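You operate a simulated robot arm through the tools that you are given. There is no shell and no other tool.

Carry out the task below with a simulated robot arm. There is one attempt and no reset: what you move stays moved.

Task
Ink the locked plate and mark both blank boards at the mark press.
Fine: one print each; the board from the carriage goes on the ribs, the other stays on the carriage, drawn out.
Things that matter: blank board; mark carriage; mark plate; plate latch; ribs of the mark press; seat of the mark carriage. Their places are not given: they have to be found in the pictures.

Only the result counts: the job must be done as asked and must still hold three seconds after the hand-in. Knocking over, shifting, dropping, spilling or breaking anything else fails it.

Robot
A 7-joint arm with a two-finger gripper, fixed in place. Base frame: the origin is on the floor under the middle of its stand, x ahead of it, y to its left, z up. Lengths are in m, angles in degrees, forces in N, time in s.
With the tool pointing down near the work surface it reaches from about 0.3 to 0.76 m from the base axis. Its first joint turns from -143.0 to 143.0 degrees. Payload 2.45 kg.
Tool frame: the origin (TCP) lies between the finger pads and is the grasp point; the fingertips stand 0.026 m ahead of it; z points along the fingers, y is the line along which they close. The gripper opens to 0.096 m; its body begins 0.069 m behind the TCP.
Orientation is told as [roll, pitch, yaw] about the base's x, y, z axes, in that order, counted from this pose: with the fingers straight down and closing along the base's y, the tool's x points along the base's -x, its y along +y and its z along -z.

Tools
- The arm moves only by the tool step_arm. Its argument "steps" is a list of rows, each a list of 3 entries, a list of its own where there are three numbers: the shift along the tool's x, y, z in m, then the turn, a rotation vector about the tool's x, y, z in degrees, then the finger opening in m, from 0 to 0.096. In form: [[[dx, dy, dz], [rx, ry, rz], claw], ...]. A call has 1 to 20 rows; each row shifts and turns the commanded pose from where the row before left it, along the tool's axes as they then stand. Rows are played at 5 a second. More than 0.05 m and 8.6 degrees between two rows, or a gripper value outside its range, and nothing of the call is played. A pose out of reach is approached as far as the arm can. The call stops where the force on the tool passes 60 N (or 10 N more than at its start, if that is more) or the arm is blocked; 0.2 s more then pass. The fingers move at their own pace (about 0.05 m/s each) and stop on an object; they squeeze with about 37 N. The grip force told is the motor's: it shows also when the fingers shut on nothing. Time passes only in rows, and 0.2 s behind the last, so rows that do not move let the fingers close. It gives the time, the measured TCP pose, the force on the tool (base axes), the opening and the grip force at its end, in the units of the frame above (readings bear some noise), with the torque about the TCP (base axes, N m) and any sound that the robot's microphone picked up.
- Cameras (640 x 400 px; columns grow to the right, rows downward): "scene" is fixed at [0.0502, 0.4996, 1.5422]; the picture's right is [-0.70, -0.72, 0.00], its down [-0.45, 0.44, -0.78] and it looks along [0.56, -0.54, -0.63] (base axes); focal length 279 px, centre (320, 200). "wrist" rides on the gripper at [0.082, 0.003, -0.098] in the tool frame; the picture's right is [-0.04, 1.00, 0.00], its down [-0.73, -0.03, -0.68] and it looks along [-0.68, -0.03, 0.73] (tool axes); focal length 256 px, centre (320, 200).
- grab_frame(camera): a new picture of that camera. No time passes.
- raise_lower(by): slides the trunk up (or, below 0, down) by that many m; the arm rides with it, the base frame stays. It gives what a move gives, with no picture.
- probe_pixels(camera, pixels): for up to 12 pixels [column, row] of the newest picture of that camera ("zoom" is the newest enlarged one), the place [x, y, z] in the base frame of the surface seen there, good to about 0.002 m. No time passes.
- inspect(camera, box): a new picture of the part [left, top, right, bottom] of that camera's present view, enlarged. No time passes.
- hand_in(): hands the job in; it is judged then, once.

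Leave the gripper open and the arm clear of the work at the hand-in unless told otherwise.

The tools are called after "Call:" by a JSON object that holds its "name" and its "arguments". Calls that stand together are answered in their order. step_arm: Moves the arm, as the interface text tells. Its arguments: {"type":"object","properties":{"steps":{"type":"array","items":{"type":"array"}}},"required":["steps"]} The other tools are called the same way: raise_lower (by) moves the trunk up or down; grab_frame (camera) takes a picture; probe_pixels (camera, pixels) gives the place of the surface under pixels of a picture; inspect (camera, box) takes an enlarged picture of a part of a camera's view; hand_in () hands the job in.

At the start:

```text
t: 0.0
tcp_pos: [0.3844, -0.1287, 1.2404]
tcp_rot: [0.1, 0.0, -0.1]
contact_force: [-0.2, -0.4, 0.0]
wrist_torque: [0.0, 0.01, 0.0]
finger_gap: 0.0963
grasp_force: 0.0
trunk travel left (down, up): [-0.575, 0.065]
```

scene: 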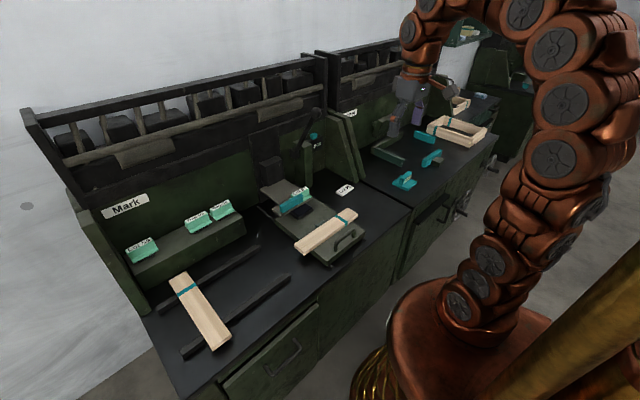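
wrist: 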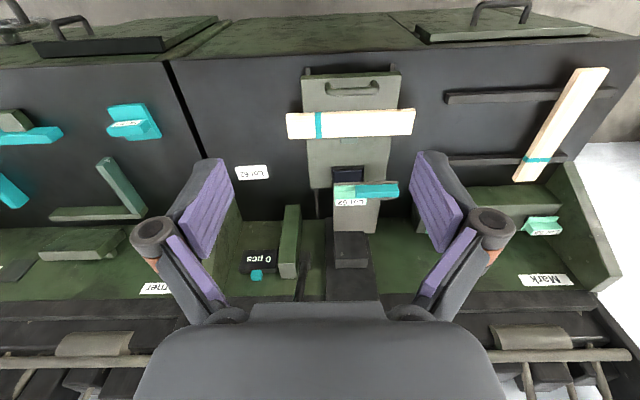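

I see the mark press bench with two boards: one on the carriage and one lying on the ribs. I'll take enlarged views of the scene to understand the parts.

Call:
{"name": "inspect", "arguments": {"camera": "scene", "box": [230, 100, 390, 280]}}

Call:
{"name": "inspect", "arguments": {"camera": "scene", "box": [90, 180, 310, 380]}}

Call:
{"name": "inspect", "arguments": {"camera": "wrist", "box": [220, 50, 440, 300]}}

Call:
{"name": "inspect", "arguments": {"camera": "wrist", "box": [420, 50, 640, 300]}}

```text
2.22 times, centred on (310, 190) of scene
```

zoom: 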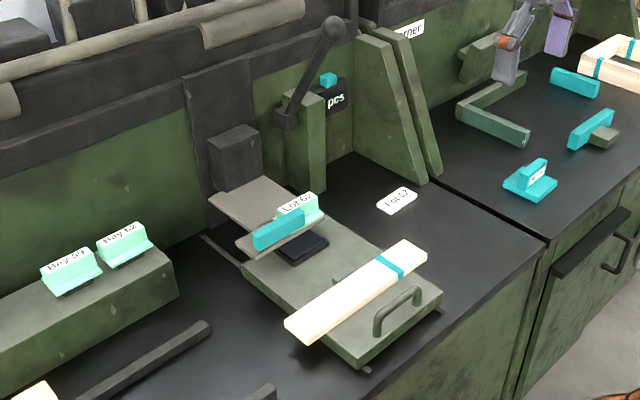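

```text
2.00 times, centred on (200, 280) of scene
```

zoom: 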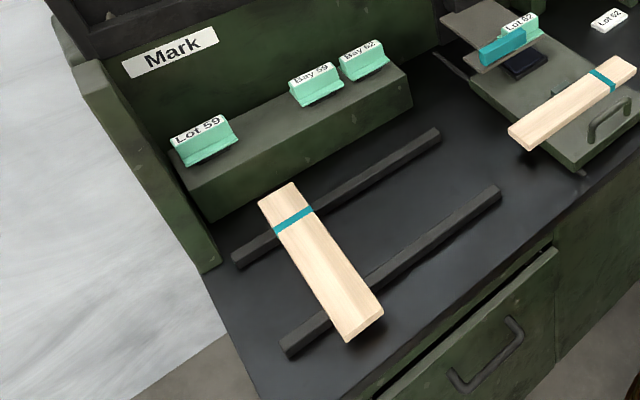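

```text
1.60 times, centred on (330, 175) of wrist
```

zoom: 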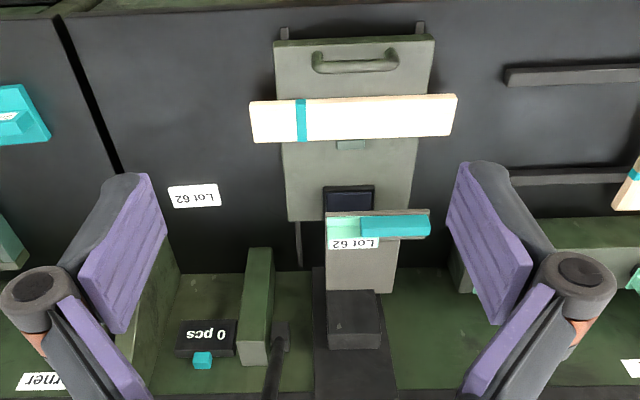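

```text
1.60 times, centred on (530, 175) of wrist
```

zoom: 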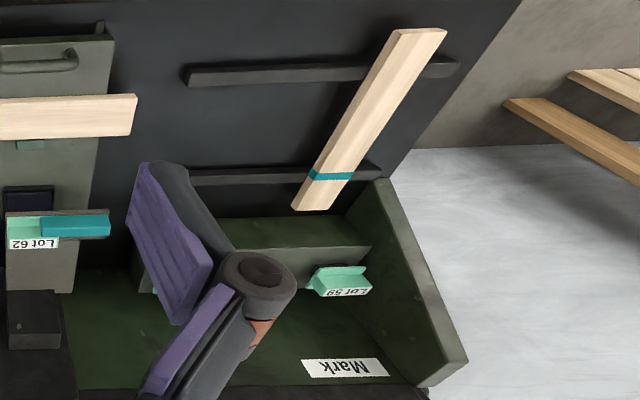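

The press has a lever, a plate "Lot 62" in a head with a teal bar, an ink pad on the carriage, and a "0 pcs" counter. I'll probe places of the main parts in fresh scene and wrist pictures.

Call:
{"name": "probe_pixels", "arguments": {"camera": "scene", "pixels": [[300, 246], [352, 212], [335, 219], [348, 240], [300, 208], [290, 204], [300, 192], [313, 130], [345, 190], [265, 165], [240, 245], [280, 285]]}}

Call:
{"name": "probe_pixels", "arguments": {"camera": "wrist", "pixels": [[290, 125], [413, 122], [318, 125], [350, 90], [350, 145], [348, 173], [376, 192], [345, 192], [350, 203], [360, 215], [350, 250], [257, 274]]}}

```text
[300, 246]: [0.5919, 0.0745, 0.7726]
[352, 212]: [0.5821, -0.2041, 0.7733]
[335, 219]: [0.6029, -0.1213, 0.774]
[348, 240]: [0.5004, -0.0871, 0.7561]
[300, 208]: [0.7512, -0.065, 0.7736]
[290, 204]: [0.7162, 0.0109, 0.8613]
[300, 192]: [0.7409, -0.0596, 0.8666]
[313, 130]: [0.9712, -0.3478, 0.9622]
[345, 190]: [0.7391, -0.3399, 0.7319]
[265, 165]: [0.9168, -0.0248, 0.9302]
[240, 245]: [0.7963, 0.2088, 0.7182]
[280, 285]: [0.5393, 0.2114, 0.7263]
```

```text
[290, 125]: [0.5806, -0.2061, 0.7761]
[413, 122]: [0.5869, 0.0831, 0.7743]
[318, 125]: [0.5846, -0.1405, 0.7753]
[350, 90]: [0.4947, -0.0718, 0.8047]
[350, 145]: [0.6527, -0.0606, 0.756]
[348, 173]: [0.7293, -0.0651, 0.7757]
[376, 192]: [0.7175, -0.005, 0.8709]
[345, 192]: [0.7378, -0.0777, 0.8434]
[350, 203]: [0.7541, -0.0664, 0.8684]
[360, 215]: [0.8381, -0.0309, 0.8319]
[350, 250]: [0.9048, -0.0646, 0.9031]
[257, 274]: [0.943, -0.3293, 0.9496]
```

The ink pad seems to lie under the plate with the carriage drawn out. I'll zoom in closely on the head, plate, latch and lever.

Call:
{"name": "inspect", "arguments": {"camera": "scene", "box": [255, 170, 335, 220]}}

Call:
{"name": "inspect", "arguments": {"camera": "wrist", "box": [310, 150, 420, 220]}}

Call:
{"name": "inspect", "arguments": {"camera": "scene", "box": [240, 100, 340, 170]}}

Call:
{"name": "inspect", "arguments": {"camera": "scene", "box": [280, 195, 370, 275]}}

```text
8.00 times, centred on (295, 195) of scene
```

zoom: 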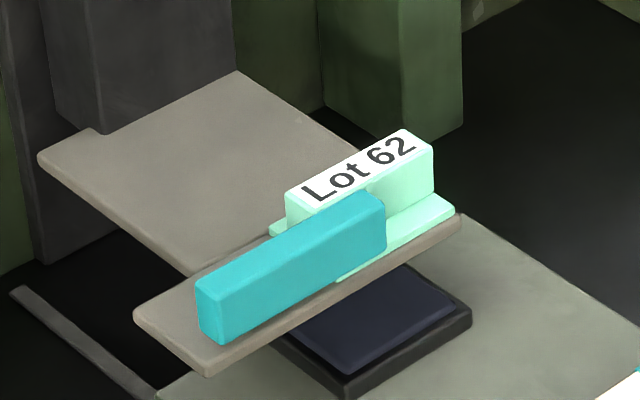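

```text
5.71 times, centred on (365, 185) of wrist
```

zoom: 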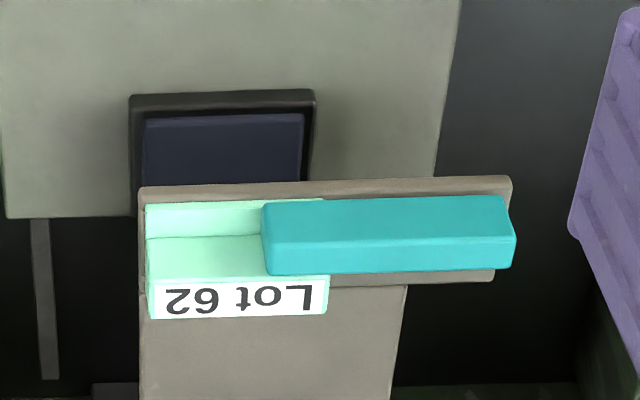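

```text
5.71 times, centred on (290, 135) of scene
```

zoom: 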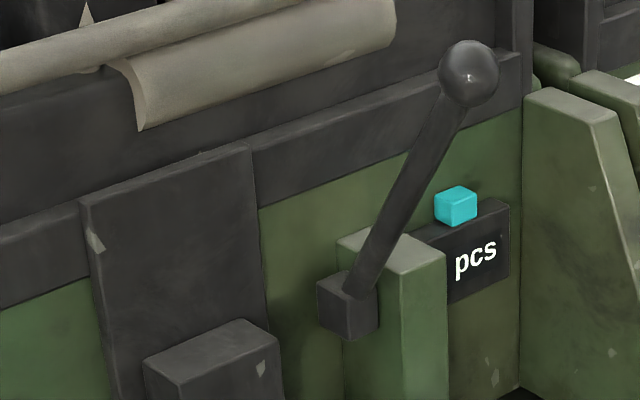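

```text
5.00 times, centred on (325, 235) of scene
```

zoom: 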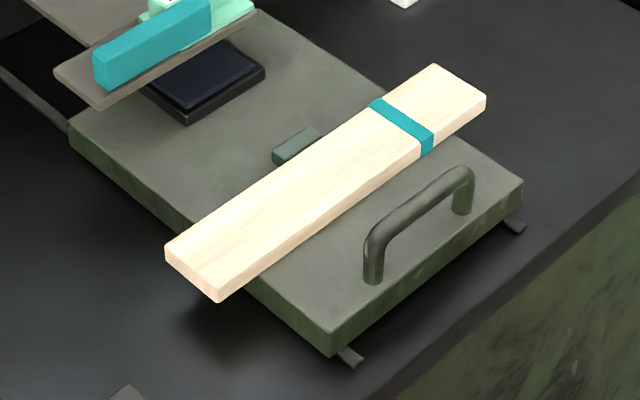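

I'll probe the lever, the head surfaces and the latch/plate extents to understand the mechanism.

Call:
{"name": "probe_pixels", "arguments": {"camera": "scene", "pixels": [[316, 113], [305, 132], [296, 152], [291, 154], [304, 144], [314, 136], [272, 165], [260, 120], [285, 190], [265, 188], [262, 210], [279, 214]]}}

Call:
{"name": "inspect", "arguments": {"camera": "wrist", "box": [310, 150, 420, 220]}}

Call:
{"name": "probe_pixels", "arguments": {"camera": "zoom", "pixels": [[150, 190], [500, 185], [148, 215], [262, 220], [510, 230], [505, 205], [290, 225], [320, 220], [160, 255], [160, 280], [320, 285], [345, 285]]}}

```text
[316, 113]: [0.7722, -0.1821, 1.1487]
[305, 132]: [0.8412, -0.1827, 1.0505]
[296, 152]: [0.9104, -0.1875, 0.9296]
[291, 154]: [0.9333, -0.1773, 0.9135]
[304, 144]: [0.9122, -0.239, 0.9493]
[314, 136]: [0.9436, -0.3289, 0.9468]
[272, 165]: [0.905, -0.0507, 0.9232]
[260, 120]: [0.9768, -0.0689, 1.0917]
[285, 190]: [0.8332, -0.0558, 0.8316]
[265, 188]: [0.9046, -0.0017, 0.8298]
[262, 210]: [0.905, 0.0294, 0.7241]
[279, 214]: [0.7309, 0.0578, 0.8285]
```

```text
5.71 times, centred on (365, 185) of wrist
```

zoom: 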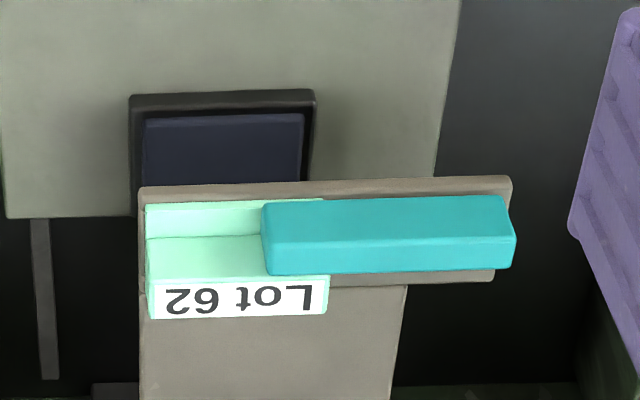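

```text
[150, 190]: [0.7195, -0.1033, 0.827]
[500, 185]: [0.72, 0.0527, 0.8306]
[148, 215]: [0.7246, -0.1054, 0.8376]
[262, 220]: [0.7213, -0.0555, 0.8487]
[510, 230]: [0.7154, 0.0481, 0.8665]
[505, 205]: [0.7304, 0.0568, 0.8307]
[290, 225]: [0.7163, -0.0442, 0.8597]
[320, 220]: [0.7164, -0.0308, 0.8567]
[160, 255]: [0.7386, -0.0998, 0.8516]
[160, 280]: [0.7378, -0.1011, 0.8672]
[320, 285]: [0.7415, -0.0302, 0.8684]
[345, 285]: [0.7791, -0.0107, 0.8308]
```

The lever's ball is near (0.772, -0.182, 1.149) with its pivot near (0.92, -0.18, 0.92), so it leans towards the robot and works about y. I'll now probe the ribs, the second board and the carriage seat.

Call:
{"name": "probe_pixels", "arguments": {"camera": "scene", "pixels": [[171, 282], [186, 273], [229, 334], [213, 348], [186, 288], [159, 307], [257, 247], [185, 353], [288, 277], [225, 268], [255, 300], [200, 310]]}}

Call:
{"name": "inspect", "arguments": {"camera": "wrist", "box": [280, 60, 420, 160]}}

Call:
{"name": "probe_pixels", "arguments": {"camera": "zoom", "pixels": [[35, 245], [35, 345], [300, 238], [300, 340], [610, 220], [610, 328], [310, 375], [340, 384], [310, 395], [370, 380], [320, 130], [110, 70]]}}

```text
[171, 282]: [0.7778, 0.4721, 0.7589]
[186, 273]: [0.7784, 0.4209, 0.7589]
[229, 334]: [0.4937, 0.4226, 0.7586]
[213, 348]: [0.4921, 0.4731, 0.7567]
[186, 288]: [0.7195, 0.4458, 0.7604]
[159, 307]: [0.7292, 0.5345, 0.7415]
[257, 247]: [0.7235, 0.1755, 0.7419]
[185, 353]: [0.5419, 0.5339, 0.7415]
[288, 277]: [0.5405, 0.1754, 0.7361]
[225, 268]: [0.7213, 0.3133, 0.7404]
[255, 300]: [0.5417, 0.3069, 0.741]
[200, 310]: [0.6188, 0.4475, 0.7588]
```

```text
4.00 times, centred on (350, 110) of wrist
```

zoom: 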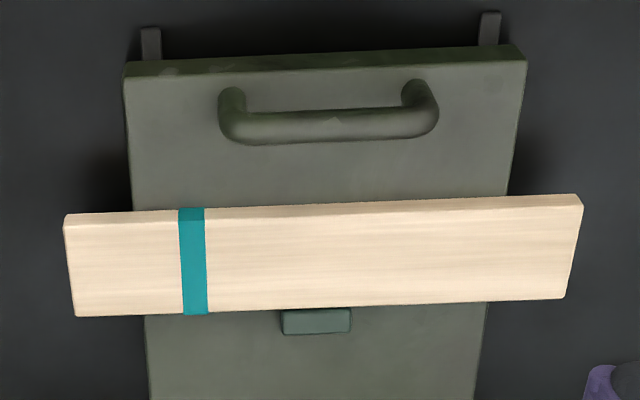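

```text
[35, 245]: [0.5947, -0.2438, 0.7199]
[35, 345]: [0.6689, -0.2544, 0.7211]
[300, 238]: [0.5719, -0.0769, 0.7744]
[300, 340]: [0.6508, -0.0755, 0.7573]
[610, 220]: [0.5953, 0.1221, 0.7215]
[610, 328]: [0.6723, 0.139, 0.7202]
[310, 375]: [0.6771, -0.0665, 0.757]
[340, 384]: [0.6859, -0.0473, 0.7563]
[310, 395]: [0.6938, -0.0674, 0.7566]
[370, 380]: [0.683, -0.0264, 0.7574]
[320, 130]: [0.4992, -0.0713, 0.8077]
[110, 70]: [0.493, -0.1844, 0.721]
```

Board B spans x 0.49–0.78, y 0.42–0.473; ribs run along y at x≈0.54 and x≈0.723. I'll probe the carriage stop and board A's edges precisely.

Call:
{"name": "probe_pixels", "arguments": {"camera": "zoom", "pixels": [[315, 315], [315, 328], [285, 320], [350, 320], [300, 220], [300, 304], [75, 310], [70, 222], [562, 292], [578, 200], [192, 260], [330, 110]]}}

Call:
{"name": "inspect", "arguments": {"camera": "scene", "box": [290, 200, 350, 240]}}

Call:
{"name": "probe_pixels", "arguments": {"camera": "zoom", "pixels": [[100, 100], [320, 200], [400, 120]]}}

```text
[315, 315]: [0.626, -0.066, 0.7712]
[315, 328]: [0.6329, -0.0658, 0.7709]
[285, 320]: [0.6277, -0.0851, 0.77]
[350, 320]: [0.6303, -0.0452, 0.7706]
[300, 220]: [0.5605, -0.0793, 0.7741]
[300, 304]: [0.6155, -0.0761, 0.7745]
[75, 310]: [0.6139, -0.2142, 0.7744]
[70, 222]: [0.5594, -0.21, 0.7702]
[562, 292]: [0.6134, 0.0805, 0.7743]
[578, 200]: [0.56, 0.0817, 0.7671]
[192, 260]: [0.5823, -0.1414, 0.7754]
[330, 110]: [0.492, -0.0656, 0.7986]
```

```text
10.00 times, centred on (320, 220) of scene
```

zoom: 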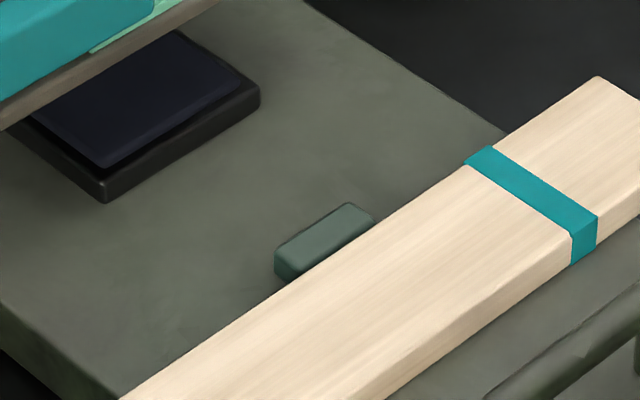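

```text
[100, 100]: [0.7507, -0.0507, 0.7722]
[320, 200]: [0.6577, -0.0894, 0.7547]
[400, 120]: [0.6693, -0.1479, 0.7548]
```

The board seat is in front of a small stop (x≈0.617–0.637, y≈-0.065), and board A lies there. Next I tilt the tool 40° forward (fingers towards +x) to prepare for the lever's ball, staying in place, then look with the wrist camera.

Call:
{"name": "step_arm", "arguments": {"steps": [[[0, 0, 0], [0, -8, 0], 0.09], [[0, 0, 0], [0, -8, 0], 0.09], [[0, 0, 0], [0, -8, 0], 0.09], [[0, 0, 0], [0, -8, 0], 0.09], [[0, 0, 0], [0, -8, 0], 0.09]]}}

Call:
{"name": "grab_frame", "arguments": {"camera": "wrist"}}

Call:
{"name": "grab_frame", "arguments": {"camera": "scene"}}

```text
t: 1.2
tcp_pos: [0.3825, -0.1277, 1.2402]
tcp_rot: [0.2, -40.1, -0.1]
contact_force: [0.6, -0.4, -0.5]
wrist_torque: [0.03, 0.0, 0.02]
finger_gap: 0.09
grasp_force: 0.0
trunk travel left (down, up): [-0.575, 0.065]
```

```text
taken
```

wrist: 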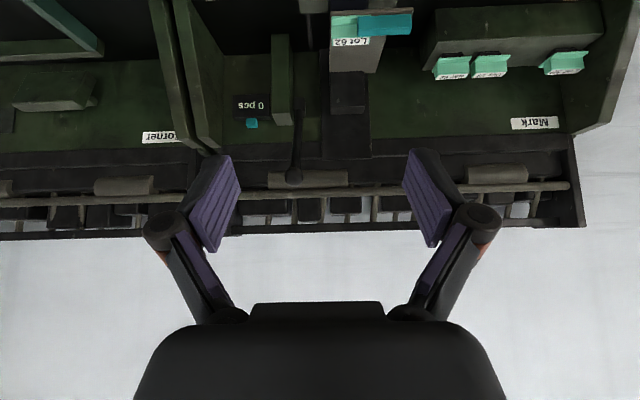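

```text
taken
```

scene: 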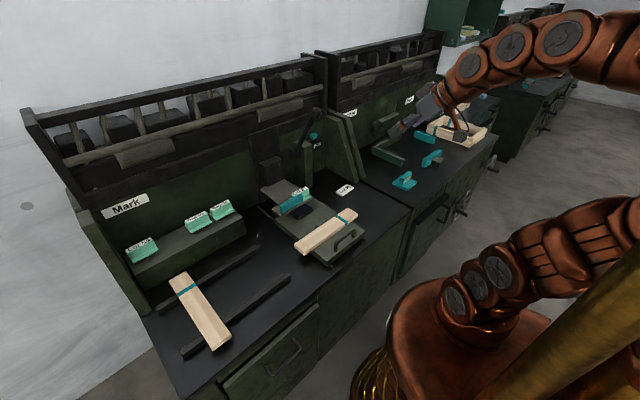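

The tilt worked. The lever ball is seen at about (296,177) in the wrist view; I'll zoom and probe it.

Call:
{"name": "inspect", "arguments": {"camera": "wrist", "box": [240, 90, 360, 190]}}

Call:
{"name": "probe_pixels", "arguments": {"camera": "wrist", "pixels": [[296, 176], [291, 176], [299, 176], [295, 172], [295, 181], [297, 150], [298, 130], [302, 118]]}}

```text
4.00 times, centred on (300, 140) of wrist
```

zoom: 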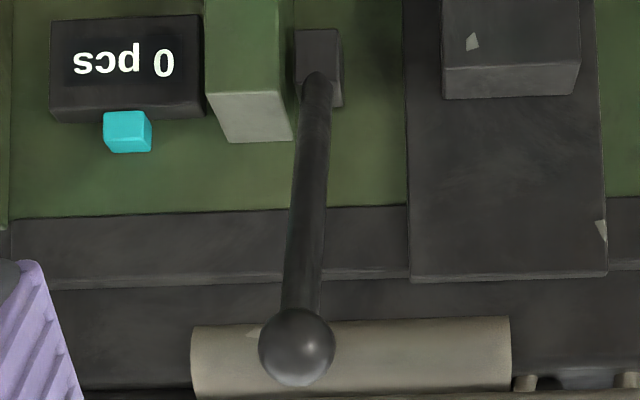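

```text
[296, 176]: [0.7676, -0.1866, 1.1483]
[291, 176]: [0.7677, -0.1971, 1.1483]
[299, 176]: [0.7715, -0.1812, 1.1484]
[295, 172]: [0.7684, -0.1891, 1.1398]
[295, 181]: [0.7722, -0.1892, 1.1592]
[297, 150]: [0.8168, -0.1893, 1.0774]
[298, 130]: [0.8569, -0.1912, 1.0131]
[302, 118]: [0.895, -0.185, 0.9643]
```

Ball centre is about (0.785, -0.19, 1.143). I'll move in the air to 0.1 m behind it along the tilted tool axis.

Call:
{"name": "step_arm", "arguments": {"steps": [[[-0.02738, -0.00692, 0.02589], [0, 0, 0], 0.08], [[-0.02738, -0.00692, 0.02589], [0, 0, 0], 0.08], [[-0.02738, -0.00692, 0.02589], [0, 0, 0], 0.08], [[-0.02738, -0.00692, 0.02589], [0, 0, 0], 0.08], [[-0.02738, -0.00692, 0.02589], [0, 0, 0], 0.08], [[-0.02738, -0.00692, 0.02589], [0, 0, 0], 0.08], [[-0.02738, -0.00692, 0.02589], [0, 0, 0], 0.08], [[-0.02738, -0.00692, 0.02589], [0, 0, 0], 0.08], [[-0.02738, -0.00692, 0.02589], [0, 0, 0], 0.08]]}}

Call:
{"name": "grab_frame", "arguments": {"camera": "wrist"}}

Call:
{"name": "grab_frame", "arguments": {"camera": "scene"}}

```text
t: 3.2
tcp_pos: [0.7212, -0.1905, 1.2224]
tcp_rot: [0.0, -40.1, -0.1]
contact_force: [-1.2, 0.0, 0.5]
wrist_torque: [0.02, -0.06, -0.01]
finger_gap: 0.0798
grasp_force: 0.1
trunk travel left (down, up): [-0.575, 0.065]
```

```text
taken
```

wrist: 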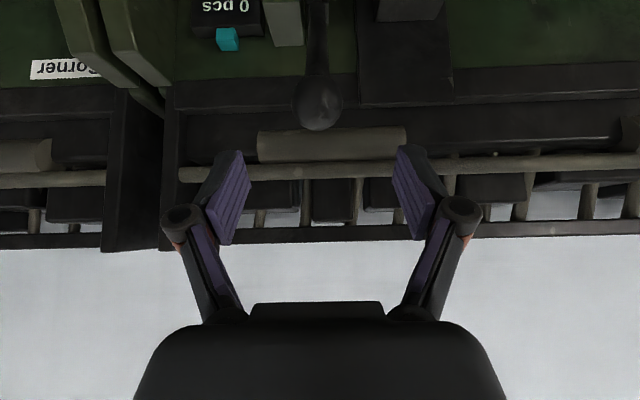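

```text
taken
```

scene: 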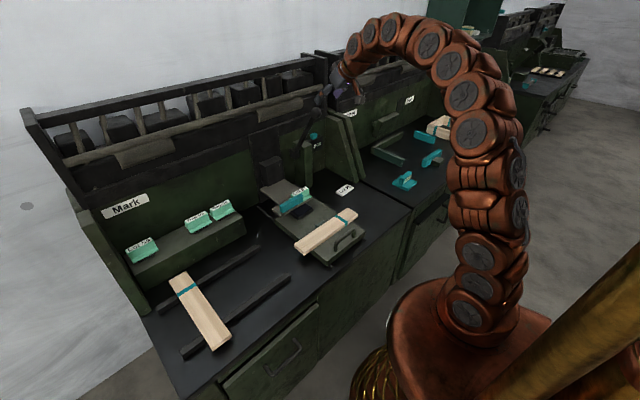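

At pre-approach. I'll probe the ball and nearby rail from here.

Call:
{"name": "probe_pixels", "arguments": {"camera": "wrist", "pixels": [[318, 105], [297, 105], [340, 105], [318, 85], [318, 126], [317, 40], [330, 140], [330, 168], [230, 38], [200, 300]]}}

```text
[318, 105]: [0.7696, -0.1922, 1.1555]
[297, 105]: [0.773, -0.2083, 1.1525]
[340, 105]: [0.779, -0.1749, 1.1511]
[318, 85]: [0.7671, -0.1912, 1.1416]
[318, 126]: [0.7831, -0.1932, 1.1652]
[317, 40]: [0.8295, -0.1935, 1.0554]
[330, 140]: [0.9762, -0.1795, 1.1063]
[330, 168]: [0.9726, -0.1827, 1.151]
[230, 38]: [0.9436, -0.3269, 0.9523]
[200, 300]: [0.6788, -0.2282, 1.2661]
```

Ball centre ≈ (0.786, -0.192, 1.146). I advance 0.1 m along the tool axis so the ball is between the pads, then close gently on it.

Call:
{"name": "step_arm", "arguments": {"steps": [[[0, 0, 0.025], [0, 0, 0], 0.08], [[0, -0.001, 0.025], [0, 0, 0], 0.08], [[0, 0, 0.025], [0, 0, 0], 0.08], [[0, 0, 0.025], [0, 0, 0], 0.08], [[0, 0, 0], [0, 0, 0], 0.03], [[0, 0, 0], [0, 0, 0], 0.03], [[0, 0, 0], [0, 0, 0], 0.03], [[0, 0, 0], [0, 0, 0], 0.03]]}}

Call:
{"name": "grab_frame", "arguments": {"camera": "wrist"}}

```text
t: 5.0
tcp_pos: [0.7879, -0.1937, 1.1434]
tcp_rot: [0.0, -40.1, -0.2]
contact_force: [1.1, -7.6, 0.0]
wrist_torque: [-0.11, -0.4, -0.09]
finger_gap: 0.0403
grasp_force: 44.7
trunk travel left (down, up): [-0.575, 0.065]
```

```text
taken
```

wrist: 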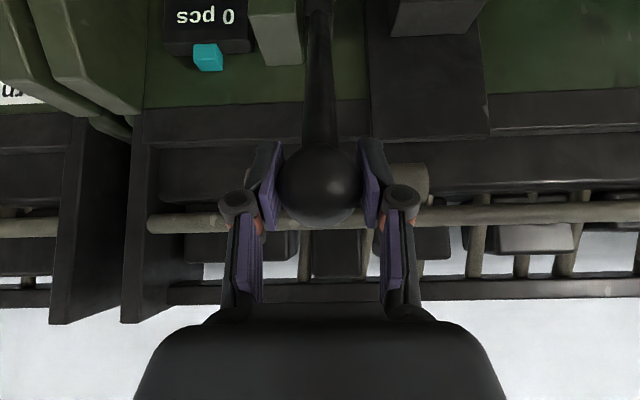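

The ball is gripped (gap 0.040 m). I pull the lever a first 10° along its estimated arc (towards the robot and down), checking the force.

Call:
{"name": "step_arm", "arguments": {"steps": [[[0.01126, 0, -0.0014], [0, 0, 0], 0.03], [[0.01126, 0, -0.0014], [0, 0, 0], 0.03], [[0.0113, 0, -0.0004], [0, 0, 0], 0.03], [[0.0113, 0, -0.0004], [0, 0, 0], 0.03]]}}

Call:
{"name": "grab_frame", "arguments": {"camera": "scene"}}

Call:
{"name": "grab_frame", "arguments": {"camera": "wrist"}}

```text
t: 6.0
tcp_pos: [0.7504, -0.1935, 1.1161]
tcp_rot: [0.2, -40.0, -0.4]
contact_force: [9.9, -9.5, -1.2]
wrist_torque: [0.13, -1.28, 0.04]
finger_gap: 0.04
grasp_force: 45.4
trunk travel left (down, up): [-0.575, 0.065]
```

```text
taken
```

scene: 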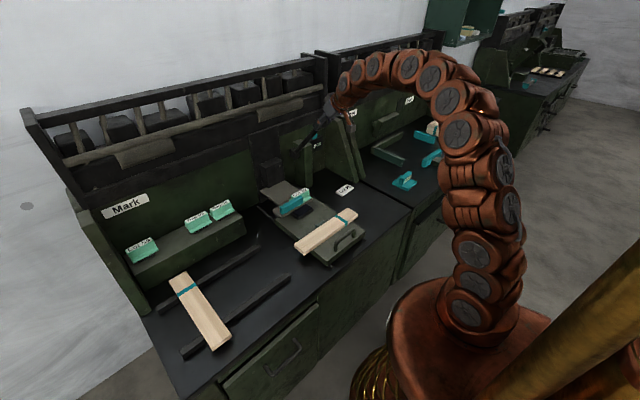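

```text
taken
```

wrist: 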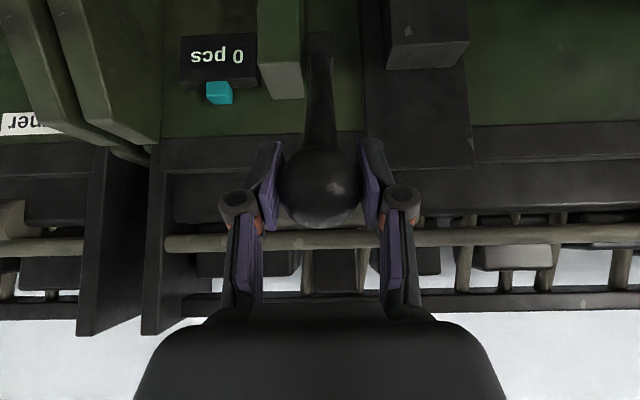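

The lever moves with little force (~10 N). I'll check if the head is descending.

Call:
{"name": "probe_pixels", "arguments": {"camera": "scene", "pixels": [[285, 190], [275, 193], [265, 188], [302, 193], [290, 204], [272, 165]]}}

Call:
{"name": "inspect", "arguments": {"camera": "scene", "box": [250, 120, 350, 220]}}

```text
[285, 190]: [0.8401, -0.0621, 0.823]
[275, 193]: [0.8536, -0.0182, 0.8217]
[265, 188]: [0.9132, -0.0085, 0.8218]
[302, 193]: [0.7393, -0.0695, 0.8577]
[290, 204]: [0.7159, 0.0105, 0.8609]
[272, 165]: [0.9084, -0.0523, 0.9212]
```

```text
4.00 times, centred on (300, 170) of scene
```

zoom: 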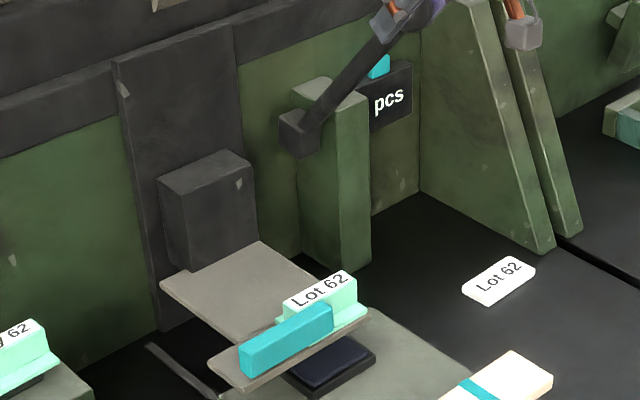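

The head went down about 9 mm for 10° of lever. I continue the pull another 20° along the arc.

Call:
{"name": "step_arm", "arguments": {"steps": [[[0.01138, 0, 0.00057], [0, 0, 0], 0.03], [[0.01138, 0, 0.00057], [0, 0, 0], 0.03], [[0.01122, 0, 0.00162], [0, 0, 0], 0.03], [[0.01122, 0, 0.00162], [0, 0, 0], 0.03], [[0.01102, 0, 0.00263], [0, 0, 0], 0.03], [[0.01102, 0, 0.00263], [0, 0, 0], 0.03], [[0.01077, 0, 0.00356], [0, 0, 0], 0.03], [[0.01077, 0, 0.00356], [0, 0, 0], 0.03]]}}

Call:
{"name": "grab_frame", "arguments": {"camera": "scene"}}

Call:
{"name": "inspect", "arguments": {"camera": "scene", "box": [250, 120, 350, 220]}}

Call:
{"name": "probe_pixels", "arguments": {"camera": "scene", "pixels": [[285, 195], [275, 195], [265, 192], [302, 200], [290, 210], [272, 170]]}}

```text
t: 7.8
tcp_pos: [0.6918, -0.1933, 1.046]
tcp_rot: [0.1, -39.9, -0.3]
contact_force: [10.3, -18.2, 0.1]
wrist_torque: [0.12, -1.04, -0.06]
finger_gap: 0.0401
grasp_force: 45.2
trunk travel left (down, up): [-0.575, 0.065]
```

```text
taken
```

scene: 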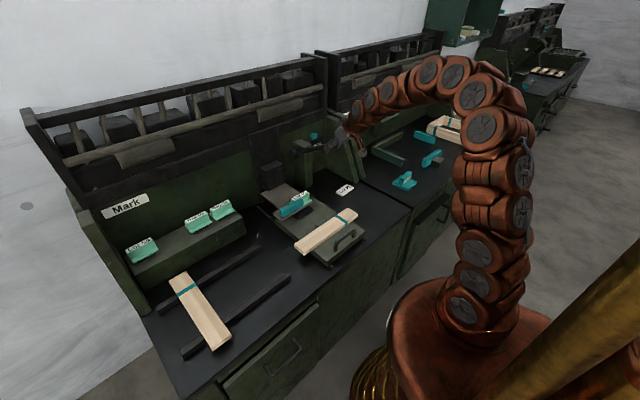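

```text
4.00 times, centred on (300, 170) of scene
```

zoom: 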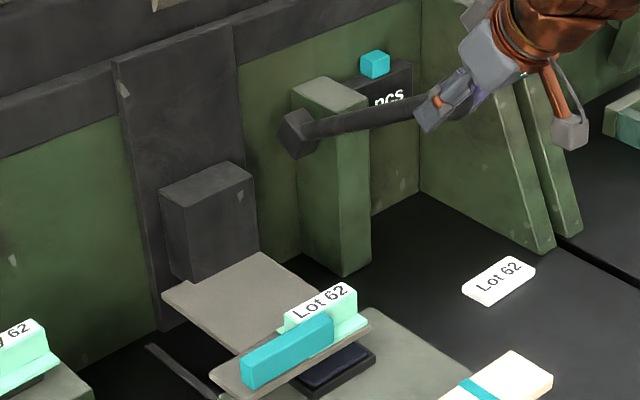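

```text
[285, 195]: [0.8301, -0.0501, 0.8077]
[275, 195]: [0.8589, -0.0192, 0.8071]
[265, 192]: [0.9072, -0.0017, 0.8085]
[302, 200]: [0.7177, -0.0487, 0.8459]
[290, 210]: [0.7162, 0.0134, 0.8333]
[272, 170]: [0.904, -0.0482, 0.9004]
```

The head is at about 0.808 now (24 mm lower). A side force of -18 N in y tells the ball sits slightly further to -y, so I correct by -1.5 mm and continue 10° more.

Call:
{"name": "step_arm", "arguments": {"steps": [[[0.01036, -0.0008, 0.00449], [0, 0, 0], 0.03], [[0.01036, -0.0007, 0.00449], [0, 0, 0], 0.03], [[0.00996, 0, 0.00541], [0, 0, 0], 0.03], [[0.00996, 0, 0.00541], [0, 0, 0], 0.03]]}}

Call:
{"name": "grab_frame", "arguments": {"camera": "scene"}}

Call:
{"name": "probe_pixels", "arguments": {"camera": "scene", "pixels": [[285, 197], [275, 197], [265, 194], [302, 202], [290, 212], [272, 172]]}}

Call:
{"name": "inspect", "arguments": {"camera": "scene", "box": [260, 170, 340, 220]}}

```text
t: 8.8
tcp_pos: [0.6736, -0.1933, 1.0071]
tcp_rot: [0.1, -40.0, -0.2]
contact_force: [1.1, -10.1, 4.2]
wrist_torque: [0.13, -1.04, -0.06]
finger_gap: 0.0403
grasp_force: 44.6
trunk travel left (down, up): [-0.575, 0.065]
```

```text
taken
```

scene: 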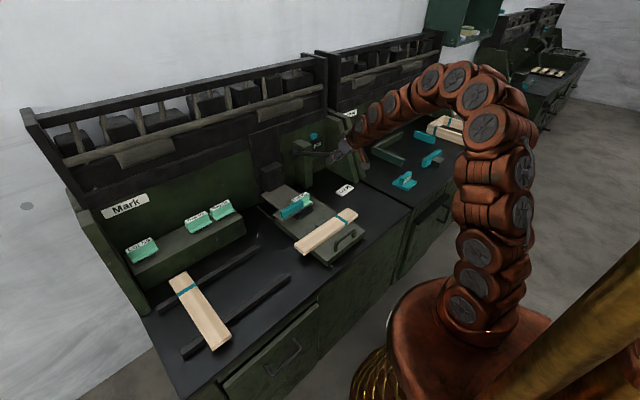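

```text
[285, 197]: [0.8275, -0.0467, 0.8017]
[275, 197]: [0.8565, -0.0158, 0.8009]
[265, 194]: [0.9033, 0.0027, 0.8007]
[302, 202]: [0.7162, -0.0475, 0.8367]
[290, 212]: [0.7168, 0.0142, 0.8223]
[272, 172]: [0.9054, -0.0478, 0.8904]
```

```text
8.00 times, centred on (300, 195) of scene
```

zoom: 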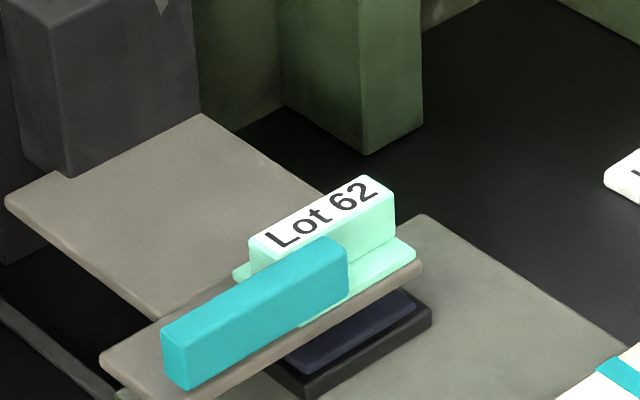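

Head top is at 0.801. I continue the pull by another 10°; the motion halts itself if the force gets high.

Call:
{"name": "step_arm", "arguments": {"steps": [[[0.00947, -0.0005, 0.00622], [0, 0, 0], 0.03], [[0.00947, 0, 0.00622], [0, 0, 0], 0.03], [[0.00883, 0, 0.00702], [0, 0, 0], 0.03], [[0.00883, 0, 0.00702], [0, 0, 0], 0.03]]}}

Call:
{"name": "inspect", "arguments": {"camera": "scene", "box": [260, 170, 340, 220]}}

Call:
{"name": "probe_pixels", "arguments": {"camera": "zoom", "pixels": [[200, 200], [150, 180], [330, 360]]}}

```text
t: 9.8
tcp_pos: [0.6614, -0.194, 0.9619]
tcp_rot: [0.1, -39.9, -0.1]
contact_force: [0.6, -1.9, 4.2]
wrist_torque: [0.12, -0.85, 0.05]
finger_gap: 0.04
grasp_force: 44.8
trunk travel left (down, up): [-0.575, 0.065]
```

```text
8.00 times, centred on (300, 195) of scene
```

zoom: 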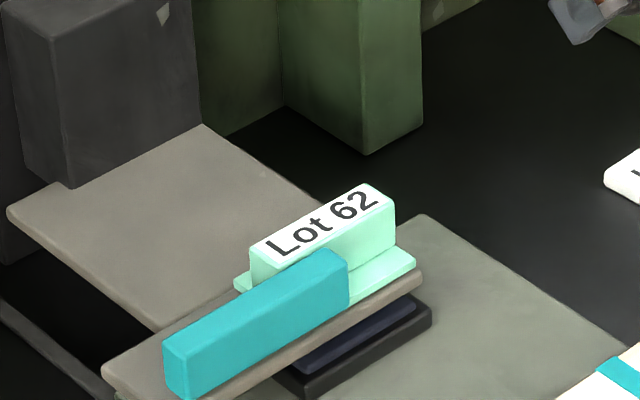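

```text
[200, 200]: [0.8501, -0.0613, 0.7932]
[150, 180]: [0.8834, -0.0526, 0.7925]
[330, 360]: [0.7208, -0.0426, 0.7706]
```

Head top now 0.793, pad top ~0.774, still little force. I continue in small rows until the plate presses the pad.

Call:
{"name": "step_arm", "arguments": {"steps": [[[0.00823, 0, 0.00779], [0, 0, 0], 0.03], [[0.00823, 0, 0.00779], [0, 0, 0], 0.03], [[0.00757, 0, 0.00847], [0, 0, 0], 0.03], [[0.00757, 0, 0.00847], [0, 0, 0], 0.03]]}}

Call:
{"name": "inspect", "arguments": {"camera": "scene", "box": [260, 170, 340, 220]}}

Call:
{"name": "probe_pixels", "arguments": {"camera": "zoom", "pixels": [[200, 200], [150, 190], [330, 365]]}}

Call:
{"name": "grab_frame", "arguments": {"camera": "wrist"}}

```text
t: 10.8
tcp_pos: [0.66, -0.195, 0.9153]
tcp_rot: [0.2, -40.0, -0.2]
contact_force: [0.2, 0.1, 1.0]
wrist_torque: [0.04, 0.0, 0.01]
finger_gap: 0.0312
grasp_force: 0.6
trunk travel left (down, up): [-0.575, 0.065]
```

```text
8.00 times, centred on (300, 195) of scene
```

zoom: 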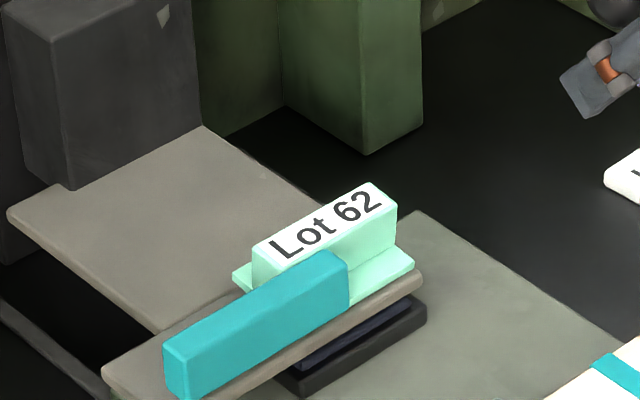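

```text
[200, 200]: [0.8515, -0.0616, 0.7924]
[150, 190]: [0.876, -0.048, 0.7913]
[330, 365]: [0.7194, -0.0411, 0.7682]
```

```text
taken
```

wrist: 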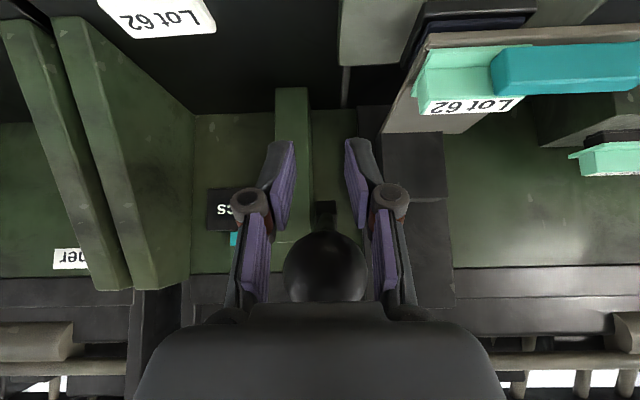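

The fingers slipped off the ball; the lever appears to have reached its stop (head stayed at ~0.792). I take a scene look to see the states.

Call:
{"name": "grab_frame", "arguments": {"camera": "scene"}}

Call:
{"name": "inspect", "arguments": {"camera": "scene", "box": [260, 120, 380, 270]}}

Call:
{"name": "inspect", "arguments": {"camera": "wrist", "box": [330, 0, 640, 140]}}

Call:
{"name": "probe_pixels", "arguments": {"camera": "wrist", "pixels": [[325, 260], [290, 265], [362, 265], [325, 295], [325, 235], [440, 25], [500, 20], [560, 100], [350, 40]]}}

```text
taken
```

scene: 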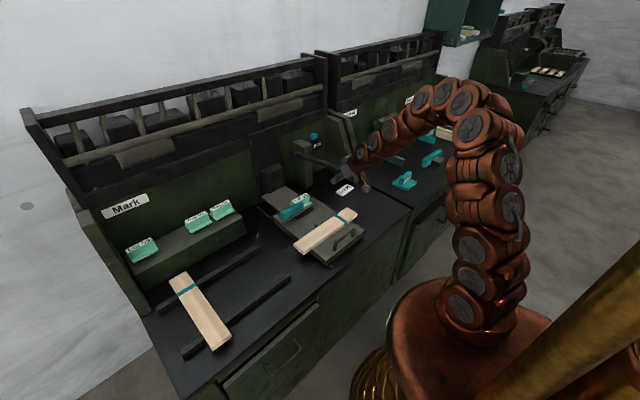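

```text
2.67 times, centred on (320, 195) of scene
```

zoom: 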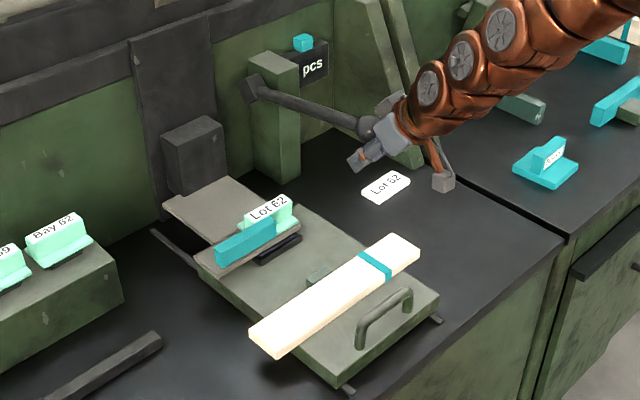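

```text
2.06 times, centred on (485, 70) of wrist
```

zoom: 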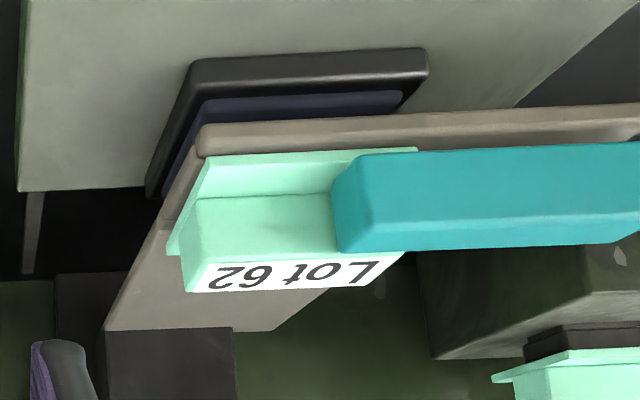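

```text
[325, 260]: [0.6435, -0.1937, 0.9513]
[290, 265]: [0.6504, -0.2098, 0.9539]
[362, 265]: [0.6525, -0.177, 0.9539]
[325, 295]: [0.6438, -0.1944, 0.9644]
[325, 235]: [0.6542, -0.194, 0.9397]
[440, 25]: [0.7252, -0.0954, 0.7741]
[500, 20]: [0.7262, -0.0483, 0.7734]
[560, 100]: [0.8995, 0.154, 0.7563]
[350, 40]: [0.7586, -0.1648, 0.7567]
```

The lever holds at ≈82° (ball centre ≈ (0.6635, -0.194, 0.957)), head down at 0.792. I check whether the carriage has shifted a little.

Call:
{"name": "inspect", "arguments": {"camera": "scene", "box": [280, 195, 370, 275]}}

Call:
{"name": "probe_pixels", "arguments": {"camera": "zoom", "pixels": [[300, 140], [430, 75], [480, 100], [165, 255], [218, 292], [250, 15], [190, 110], [420, 200], [515, 185], [330, 345], [430, 130], [375, 110]]}}

```text
5.00 times, centred on (325, 235) of scene
```

zoom: 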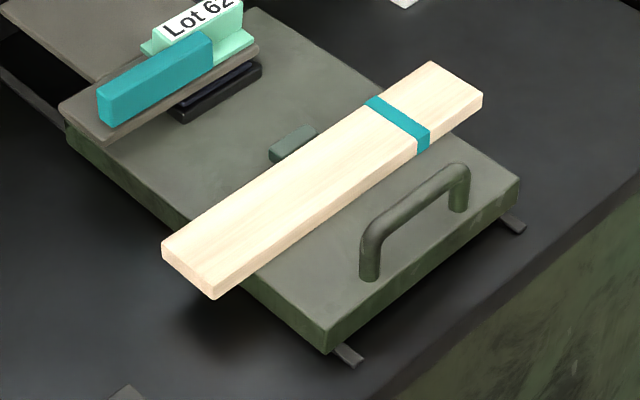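

```text
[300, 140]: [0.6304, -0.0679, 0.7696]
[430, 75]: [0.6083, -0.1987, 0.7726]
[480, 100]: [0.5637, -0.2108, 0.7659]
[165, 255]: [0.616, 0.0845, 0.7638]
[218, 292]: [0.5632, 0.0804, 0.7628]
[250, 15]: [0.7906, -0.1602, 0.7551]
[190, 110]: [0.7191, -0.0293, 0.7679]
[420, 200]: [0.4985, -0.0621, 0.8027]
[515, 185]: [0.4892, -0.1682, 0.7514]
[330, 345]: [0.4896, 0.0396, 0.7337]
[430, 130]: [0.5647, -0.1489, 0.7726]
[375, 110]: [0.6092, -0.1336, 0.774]
```

The carriage crept in by ~3 mm, which shows the plate did press onto the pad. Now I reopen, move the TCP back onto the ball centre (−0.03 along tool x, −0.03 along tool z) and regrip so I can lift the lever.

Call:
{"name": "step_arm", "arguments": {"steps": [[[0, 0, 0], [0, 0, 0], 0.08], [[0, 0, 0], [0, 0, 0], 0.08], [[0, 0, 0], [0, 0, 0], 0.08], [[-0.015, 0, -0.015], [0, 0, 0], 0.08], [[-0.015, 0.0005, -0.014], [0, 0, 0], 0.08], [[0, 0, 0], [0, 0, 0], 0.03], [[0, 0, 0], [0, 0, 0], 0.03], [[0, 0, 0], [0, 0, 0], 0.03], [[0, 0, 0], [0, 0, 0], 0.03]]}}

Call:
{"name": "grab_frame", "arguments": {"camera": "wrist"}}

```text
t: 12.8
tcp_pos: [0.6655, -0.1937, 0.9583]
tcp_rot: [0.1, -40.2, -0.1]
contact_force: [-2.7, 5.0, 1.1]
wrist_torque: [0.08, 0.19, 0.02]
finger_gap: 0.0398
grasp_force: 45.3
trunk travel left (down, up): [-0.575, 0.065]
```

```text
taken
```

wrist: 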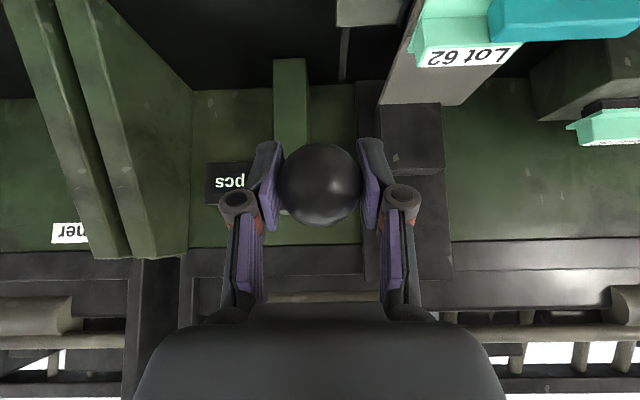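

Regripped at (0.6655, -0.1937, 0.958). I press down a little (12 mm commanded) to measure that the plate is firmly on the pad.

Call:
{"name": "step_arm", "arguments": {"steps": [[[0.00257, 0, 0.00306], [0, 0, 0], 0.03], [[0.00257, 0, 0.00306], [0, 0, 0], 0.03], [[0.00257, 0, 0.00306], [0, 0, 0], 0.03]]}}

Call:
{"name": "inspect", "arguments": {"camera": "scene", "box": [260, 170, 340, 220]}}

Call:
{"name": "probe_pixels", "arguments": {"camera": "zoom", "pixels": [[200, 200], [150, 190], [330, 365]]}}

```text
t: 13.6
tcp_pos: [0.6648, -0.1939, 0.9499]
tcp_rot: [-0.3, -40.3, -0.1]
contact_force: [-2.1, 10.5, 36.1]
wrist_torque: [0.03, 0.03, 0.0]
finger_gap: 0.0405
grasp_force: 44.9
trunk travel left (down, up): [-0.575, 0.065]
```

```text
8.00 times, centred on (300, 195) of scene
```

zoom: 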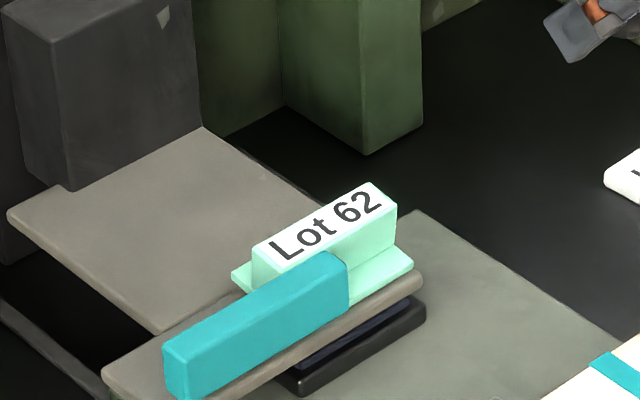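

```text
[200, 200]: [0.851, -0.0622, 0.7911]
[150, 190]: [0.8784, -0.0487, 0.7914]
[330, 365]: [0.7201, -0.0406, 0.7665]
```

36 N upward at the tool with the head not moving further: the plate is firmly on the pad. Now I lift the lever back up along its arc.

Call:
{"name": "step_arm", "arguments": {"steps": [[[-0.00467, 0, -0.00593], [0, 0, 0], 0.03], [[-0.00467, 0, -0.00593], [0, 0, 0], 0.03], [[-0.00838, 0, -0.00739], [0, 0, 0], 0.03], [[-0.00838, 0, -0.00739], [0, 0, 0], 0.03], [[-0.00948, 0, -0.0062], [0, 0, 0], 0.03], [[-0.00948, 0, -0.0062], [0, 0, 0], 0.03], [[-0.00997, 0, -0.0054], [0, 0, 0], 0.03], [[-0.00997, 0, -0.0054], [0, 0, 0], 0.03], [[-0.01037, 0, -0.00448], [0, 0, 0], 0.03], [[-0.01037, 0, -0.00448], [0, 0, 0], 0.03], [[-0.01076, 0, -0.00355], [0, 0, 0], 0.03], [[-0.01076, 0, -0.00355], [0, 0, 0], 0.03]]}}

Call:
{"name": "inspect", "arguments": {"camera": "scene", "box": [250, 120, 350, 220]}}

```text
t: 16.2
tcp_pos: [0.7032, -0.1918, 1.0651]
tcp_rot: [0.1, -39.9, -0.1]
contact_force: [-2.2, 2.2, -8.7]
wrist_torque: [-0.02, 1.33, 0.06]
finger_gap: 0.04
grasp_force: 45.4
trunk travel left (down, up): [-0.575, 0.065]
```

```text
4.00 times, centred on (300, 170) of scene
```

zoom: 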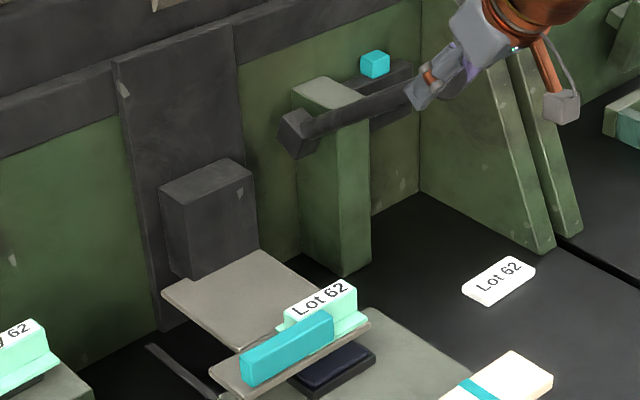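

The head rises with the lever. I continue to the lever's upper position.

Call:
{"name": "step_arm", "arguments": {"steps": [[[-0.01103, 0, -0.00262], [0, 0, 0], 0.03], [[-0.01103, 0, -0.00262], [0, 0, 0], 0.03], [[-0.01122, 0, -0.0016], [0, 0, 0], 0.03], [[-0.01122, 0, -0.0016], [0, 0, 0], 0.03], [[-0.01167, 0, -0.0009], [0, 0, 0], 0.03], [[-0.01167, 0, -0.0009], [0, 0, 0], 0.03], [[-0.01158, 0, 0.0006], [0, 0, 0], 0.03], [[-0.01158, 0, 0.0006], [0, 0, 0], 0.03], [[-0.01126, 0, 0.00137], [0, 0, 0], 0.03], [[-0.01126, 0, 0.00137], [0, 0, 0], 0.03]]}}

Call:
{"name": "inspect", "arguments": {"camera": "scene", "box": [250, 120, 350, 220]}}

Call:
{"name": "grab_frame", "arguments": {"camera": "wrist"}}

```text
t: 18.4
tcp_pos: [0.7877, -0.1928, 1.1449]
tcp_rot: [0.1, -40.2, -0.2]
contact_force: [-6.4, 2.3, -5.4]
wrist_torque: [-0.19, -0.21, -0.16]
finger_gap: 0.0402
grasp_force: 44.5
trunk travel left (down, up): [-0.575, 0.065]
```

```text
4.00 times, centred on (300, 170) of scene
```

zoom: 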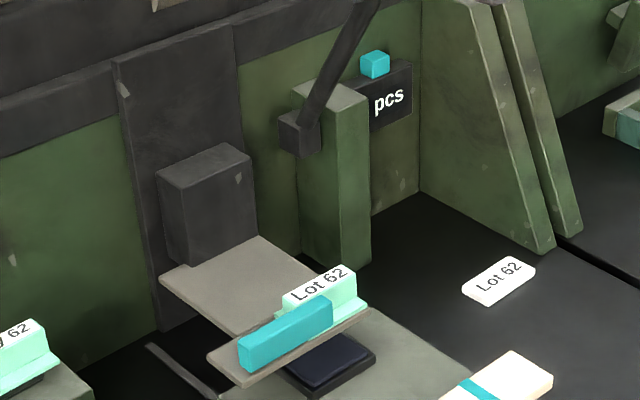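

```text
taken
```

wrist: 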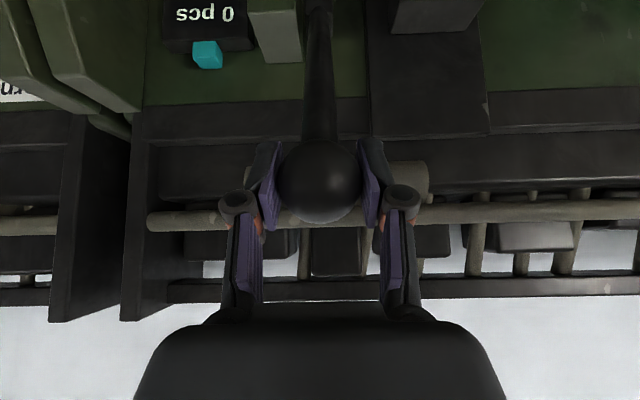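

The lever is back at its start position and the counter still reads 0 pcs. I open and retract 0.1 m along the tool axis.

Call:
{"name": "step_arm", "arguments": {"steps": [[[0, 0, 0], [0, 0, 0], 0.08], [[0, 0, 0], [0, 0, 0], 0.08], [[0, 0, 0], [0, 0, 0], 0.08], [[0, 0, -0.025], [0, 0, 0], 0.08], [[0, 0, -0.025], [0, 0, 0], 0.08], [[0, 0, -0.025], [0, 0, 0], 0.08], [[0, 0, -0.025], [0, 0, 0], 0.08]]}}

Call:
{"name": "grab_frame", "arguments": {"camera": "wrist"}}

Call:
{"name": "grab_frame", "arguments": {"camera": "scene"}}

```text
t: 20.0
tcp_pos: [0.7223, -0.1928, 1.2221]
tcp_rot: [0.0, -40.2, -0.1]
contact_force: [0.3, -0.2, 0.2]
wrist_torque: [0.02, 0.04, -0.03]
finger_gap: 0.0797
grasp_force: 0.0
trunk travel left (down, up): [-0.575, 0.065]
```

```text
taken
```

wrist: 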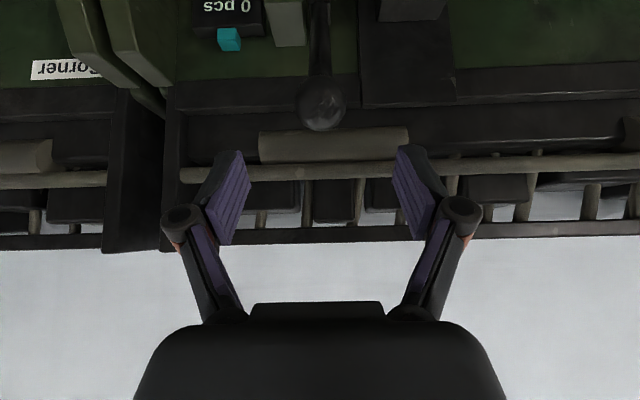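

```text
taken
```

scene: 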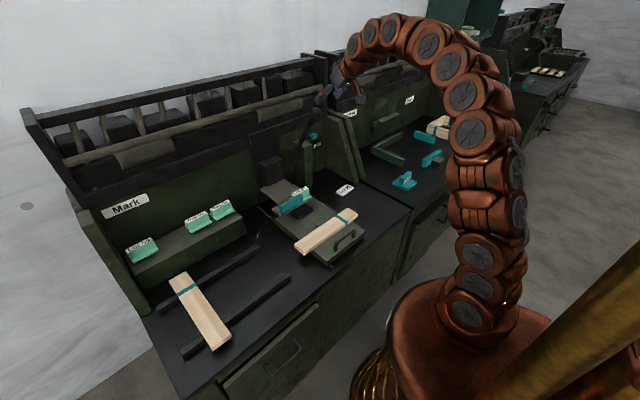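

Released; the lever stays up and nothing else moved. I now move back in free air to above the front of the carriage, then reduce the tilt to 15° with the fingers shut.

Call:
{"name": "step_arm", "arguments": {"steps": [[[0.0363, 0.0142, -0.00565], [0, 0, 0], 0.08], [[0.0363, 0.0142, -0.00565], [0, 0, 0], 0.08], [[0.0363, 0.0142, -0.00565], [0, 0, 0], 0.05], [[0.0363, 0.0142, -0.00565], [0, 0, 0], 0.02], [[0.0363, 0.0142, -0.00565], [0, 0, 0], 0], [[0.0363, 0.0142, -0.00565], [0, 0, 0], 0], [[0.0363, 0.0142, -0.00565], [0, 0, 0], 0], [[0.0363, 0.0142, -0.00565], [0, 0, 0], 0], [[0.0363, 0.0142, -0.00565], [0, 0, 0], 0], [[0, 0, 0], [0, 8.4, 0], 0], [[0, 0, 0], [0, 8.4, 0], 0], [[0, 0, 0], [0, 8.4, 0], 0]]}}

Call:
{"name": "grab_frame", "arguments": {"camera": "wrist"}}

Call:
{"name": "grab_frame", "arguments": {"camera": "scene"}}

```text
t: 22.6
tcp_pos: [0.4681, -0.0777, 1.0667]
tcp_rot: [-0.1, -14.8, -0.1]
contact_force: [-0.2, 0.0, 0.0]
wrist_torque: [0.01, -0.03, 0.04]
finger_gap: 0.0
grasp_force: 28.6
out of reach, approached as far as the arm can: row 9
trunk travel left (down, up): [-0.575, 0.065]
```

```text
taken
```

wrist: 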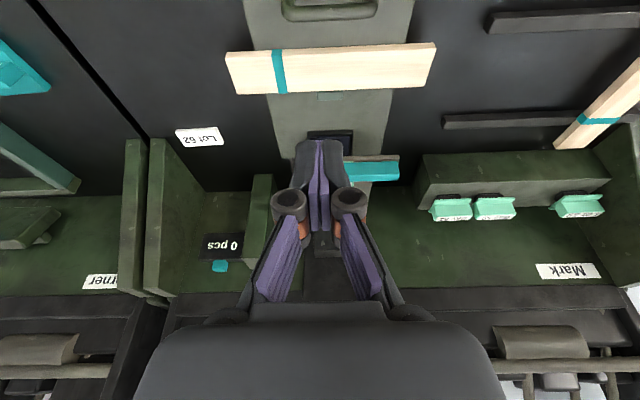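

```text
taken
```

scene: 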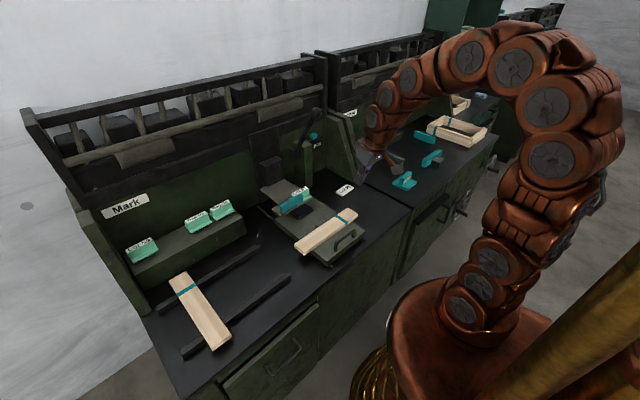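

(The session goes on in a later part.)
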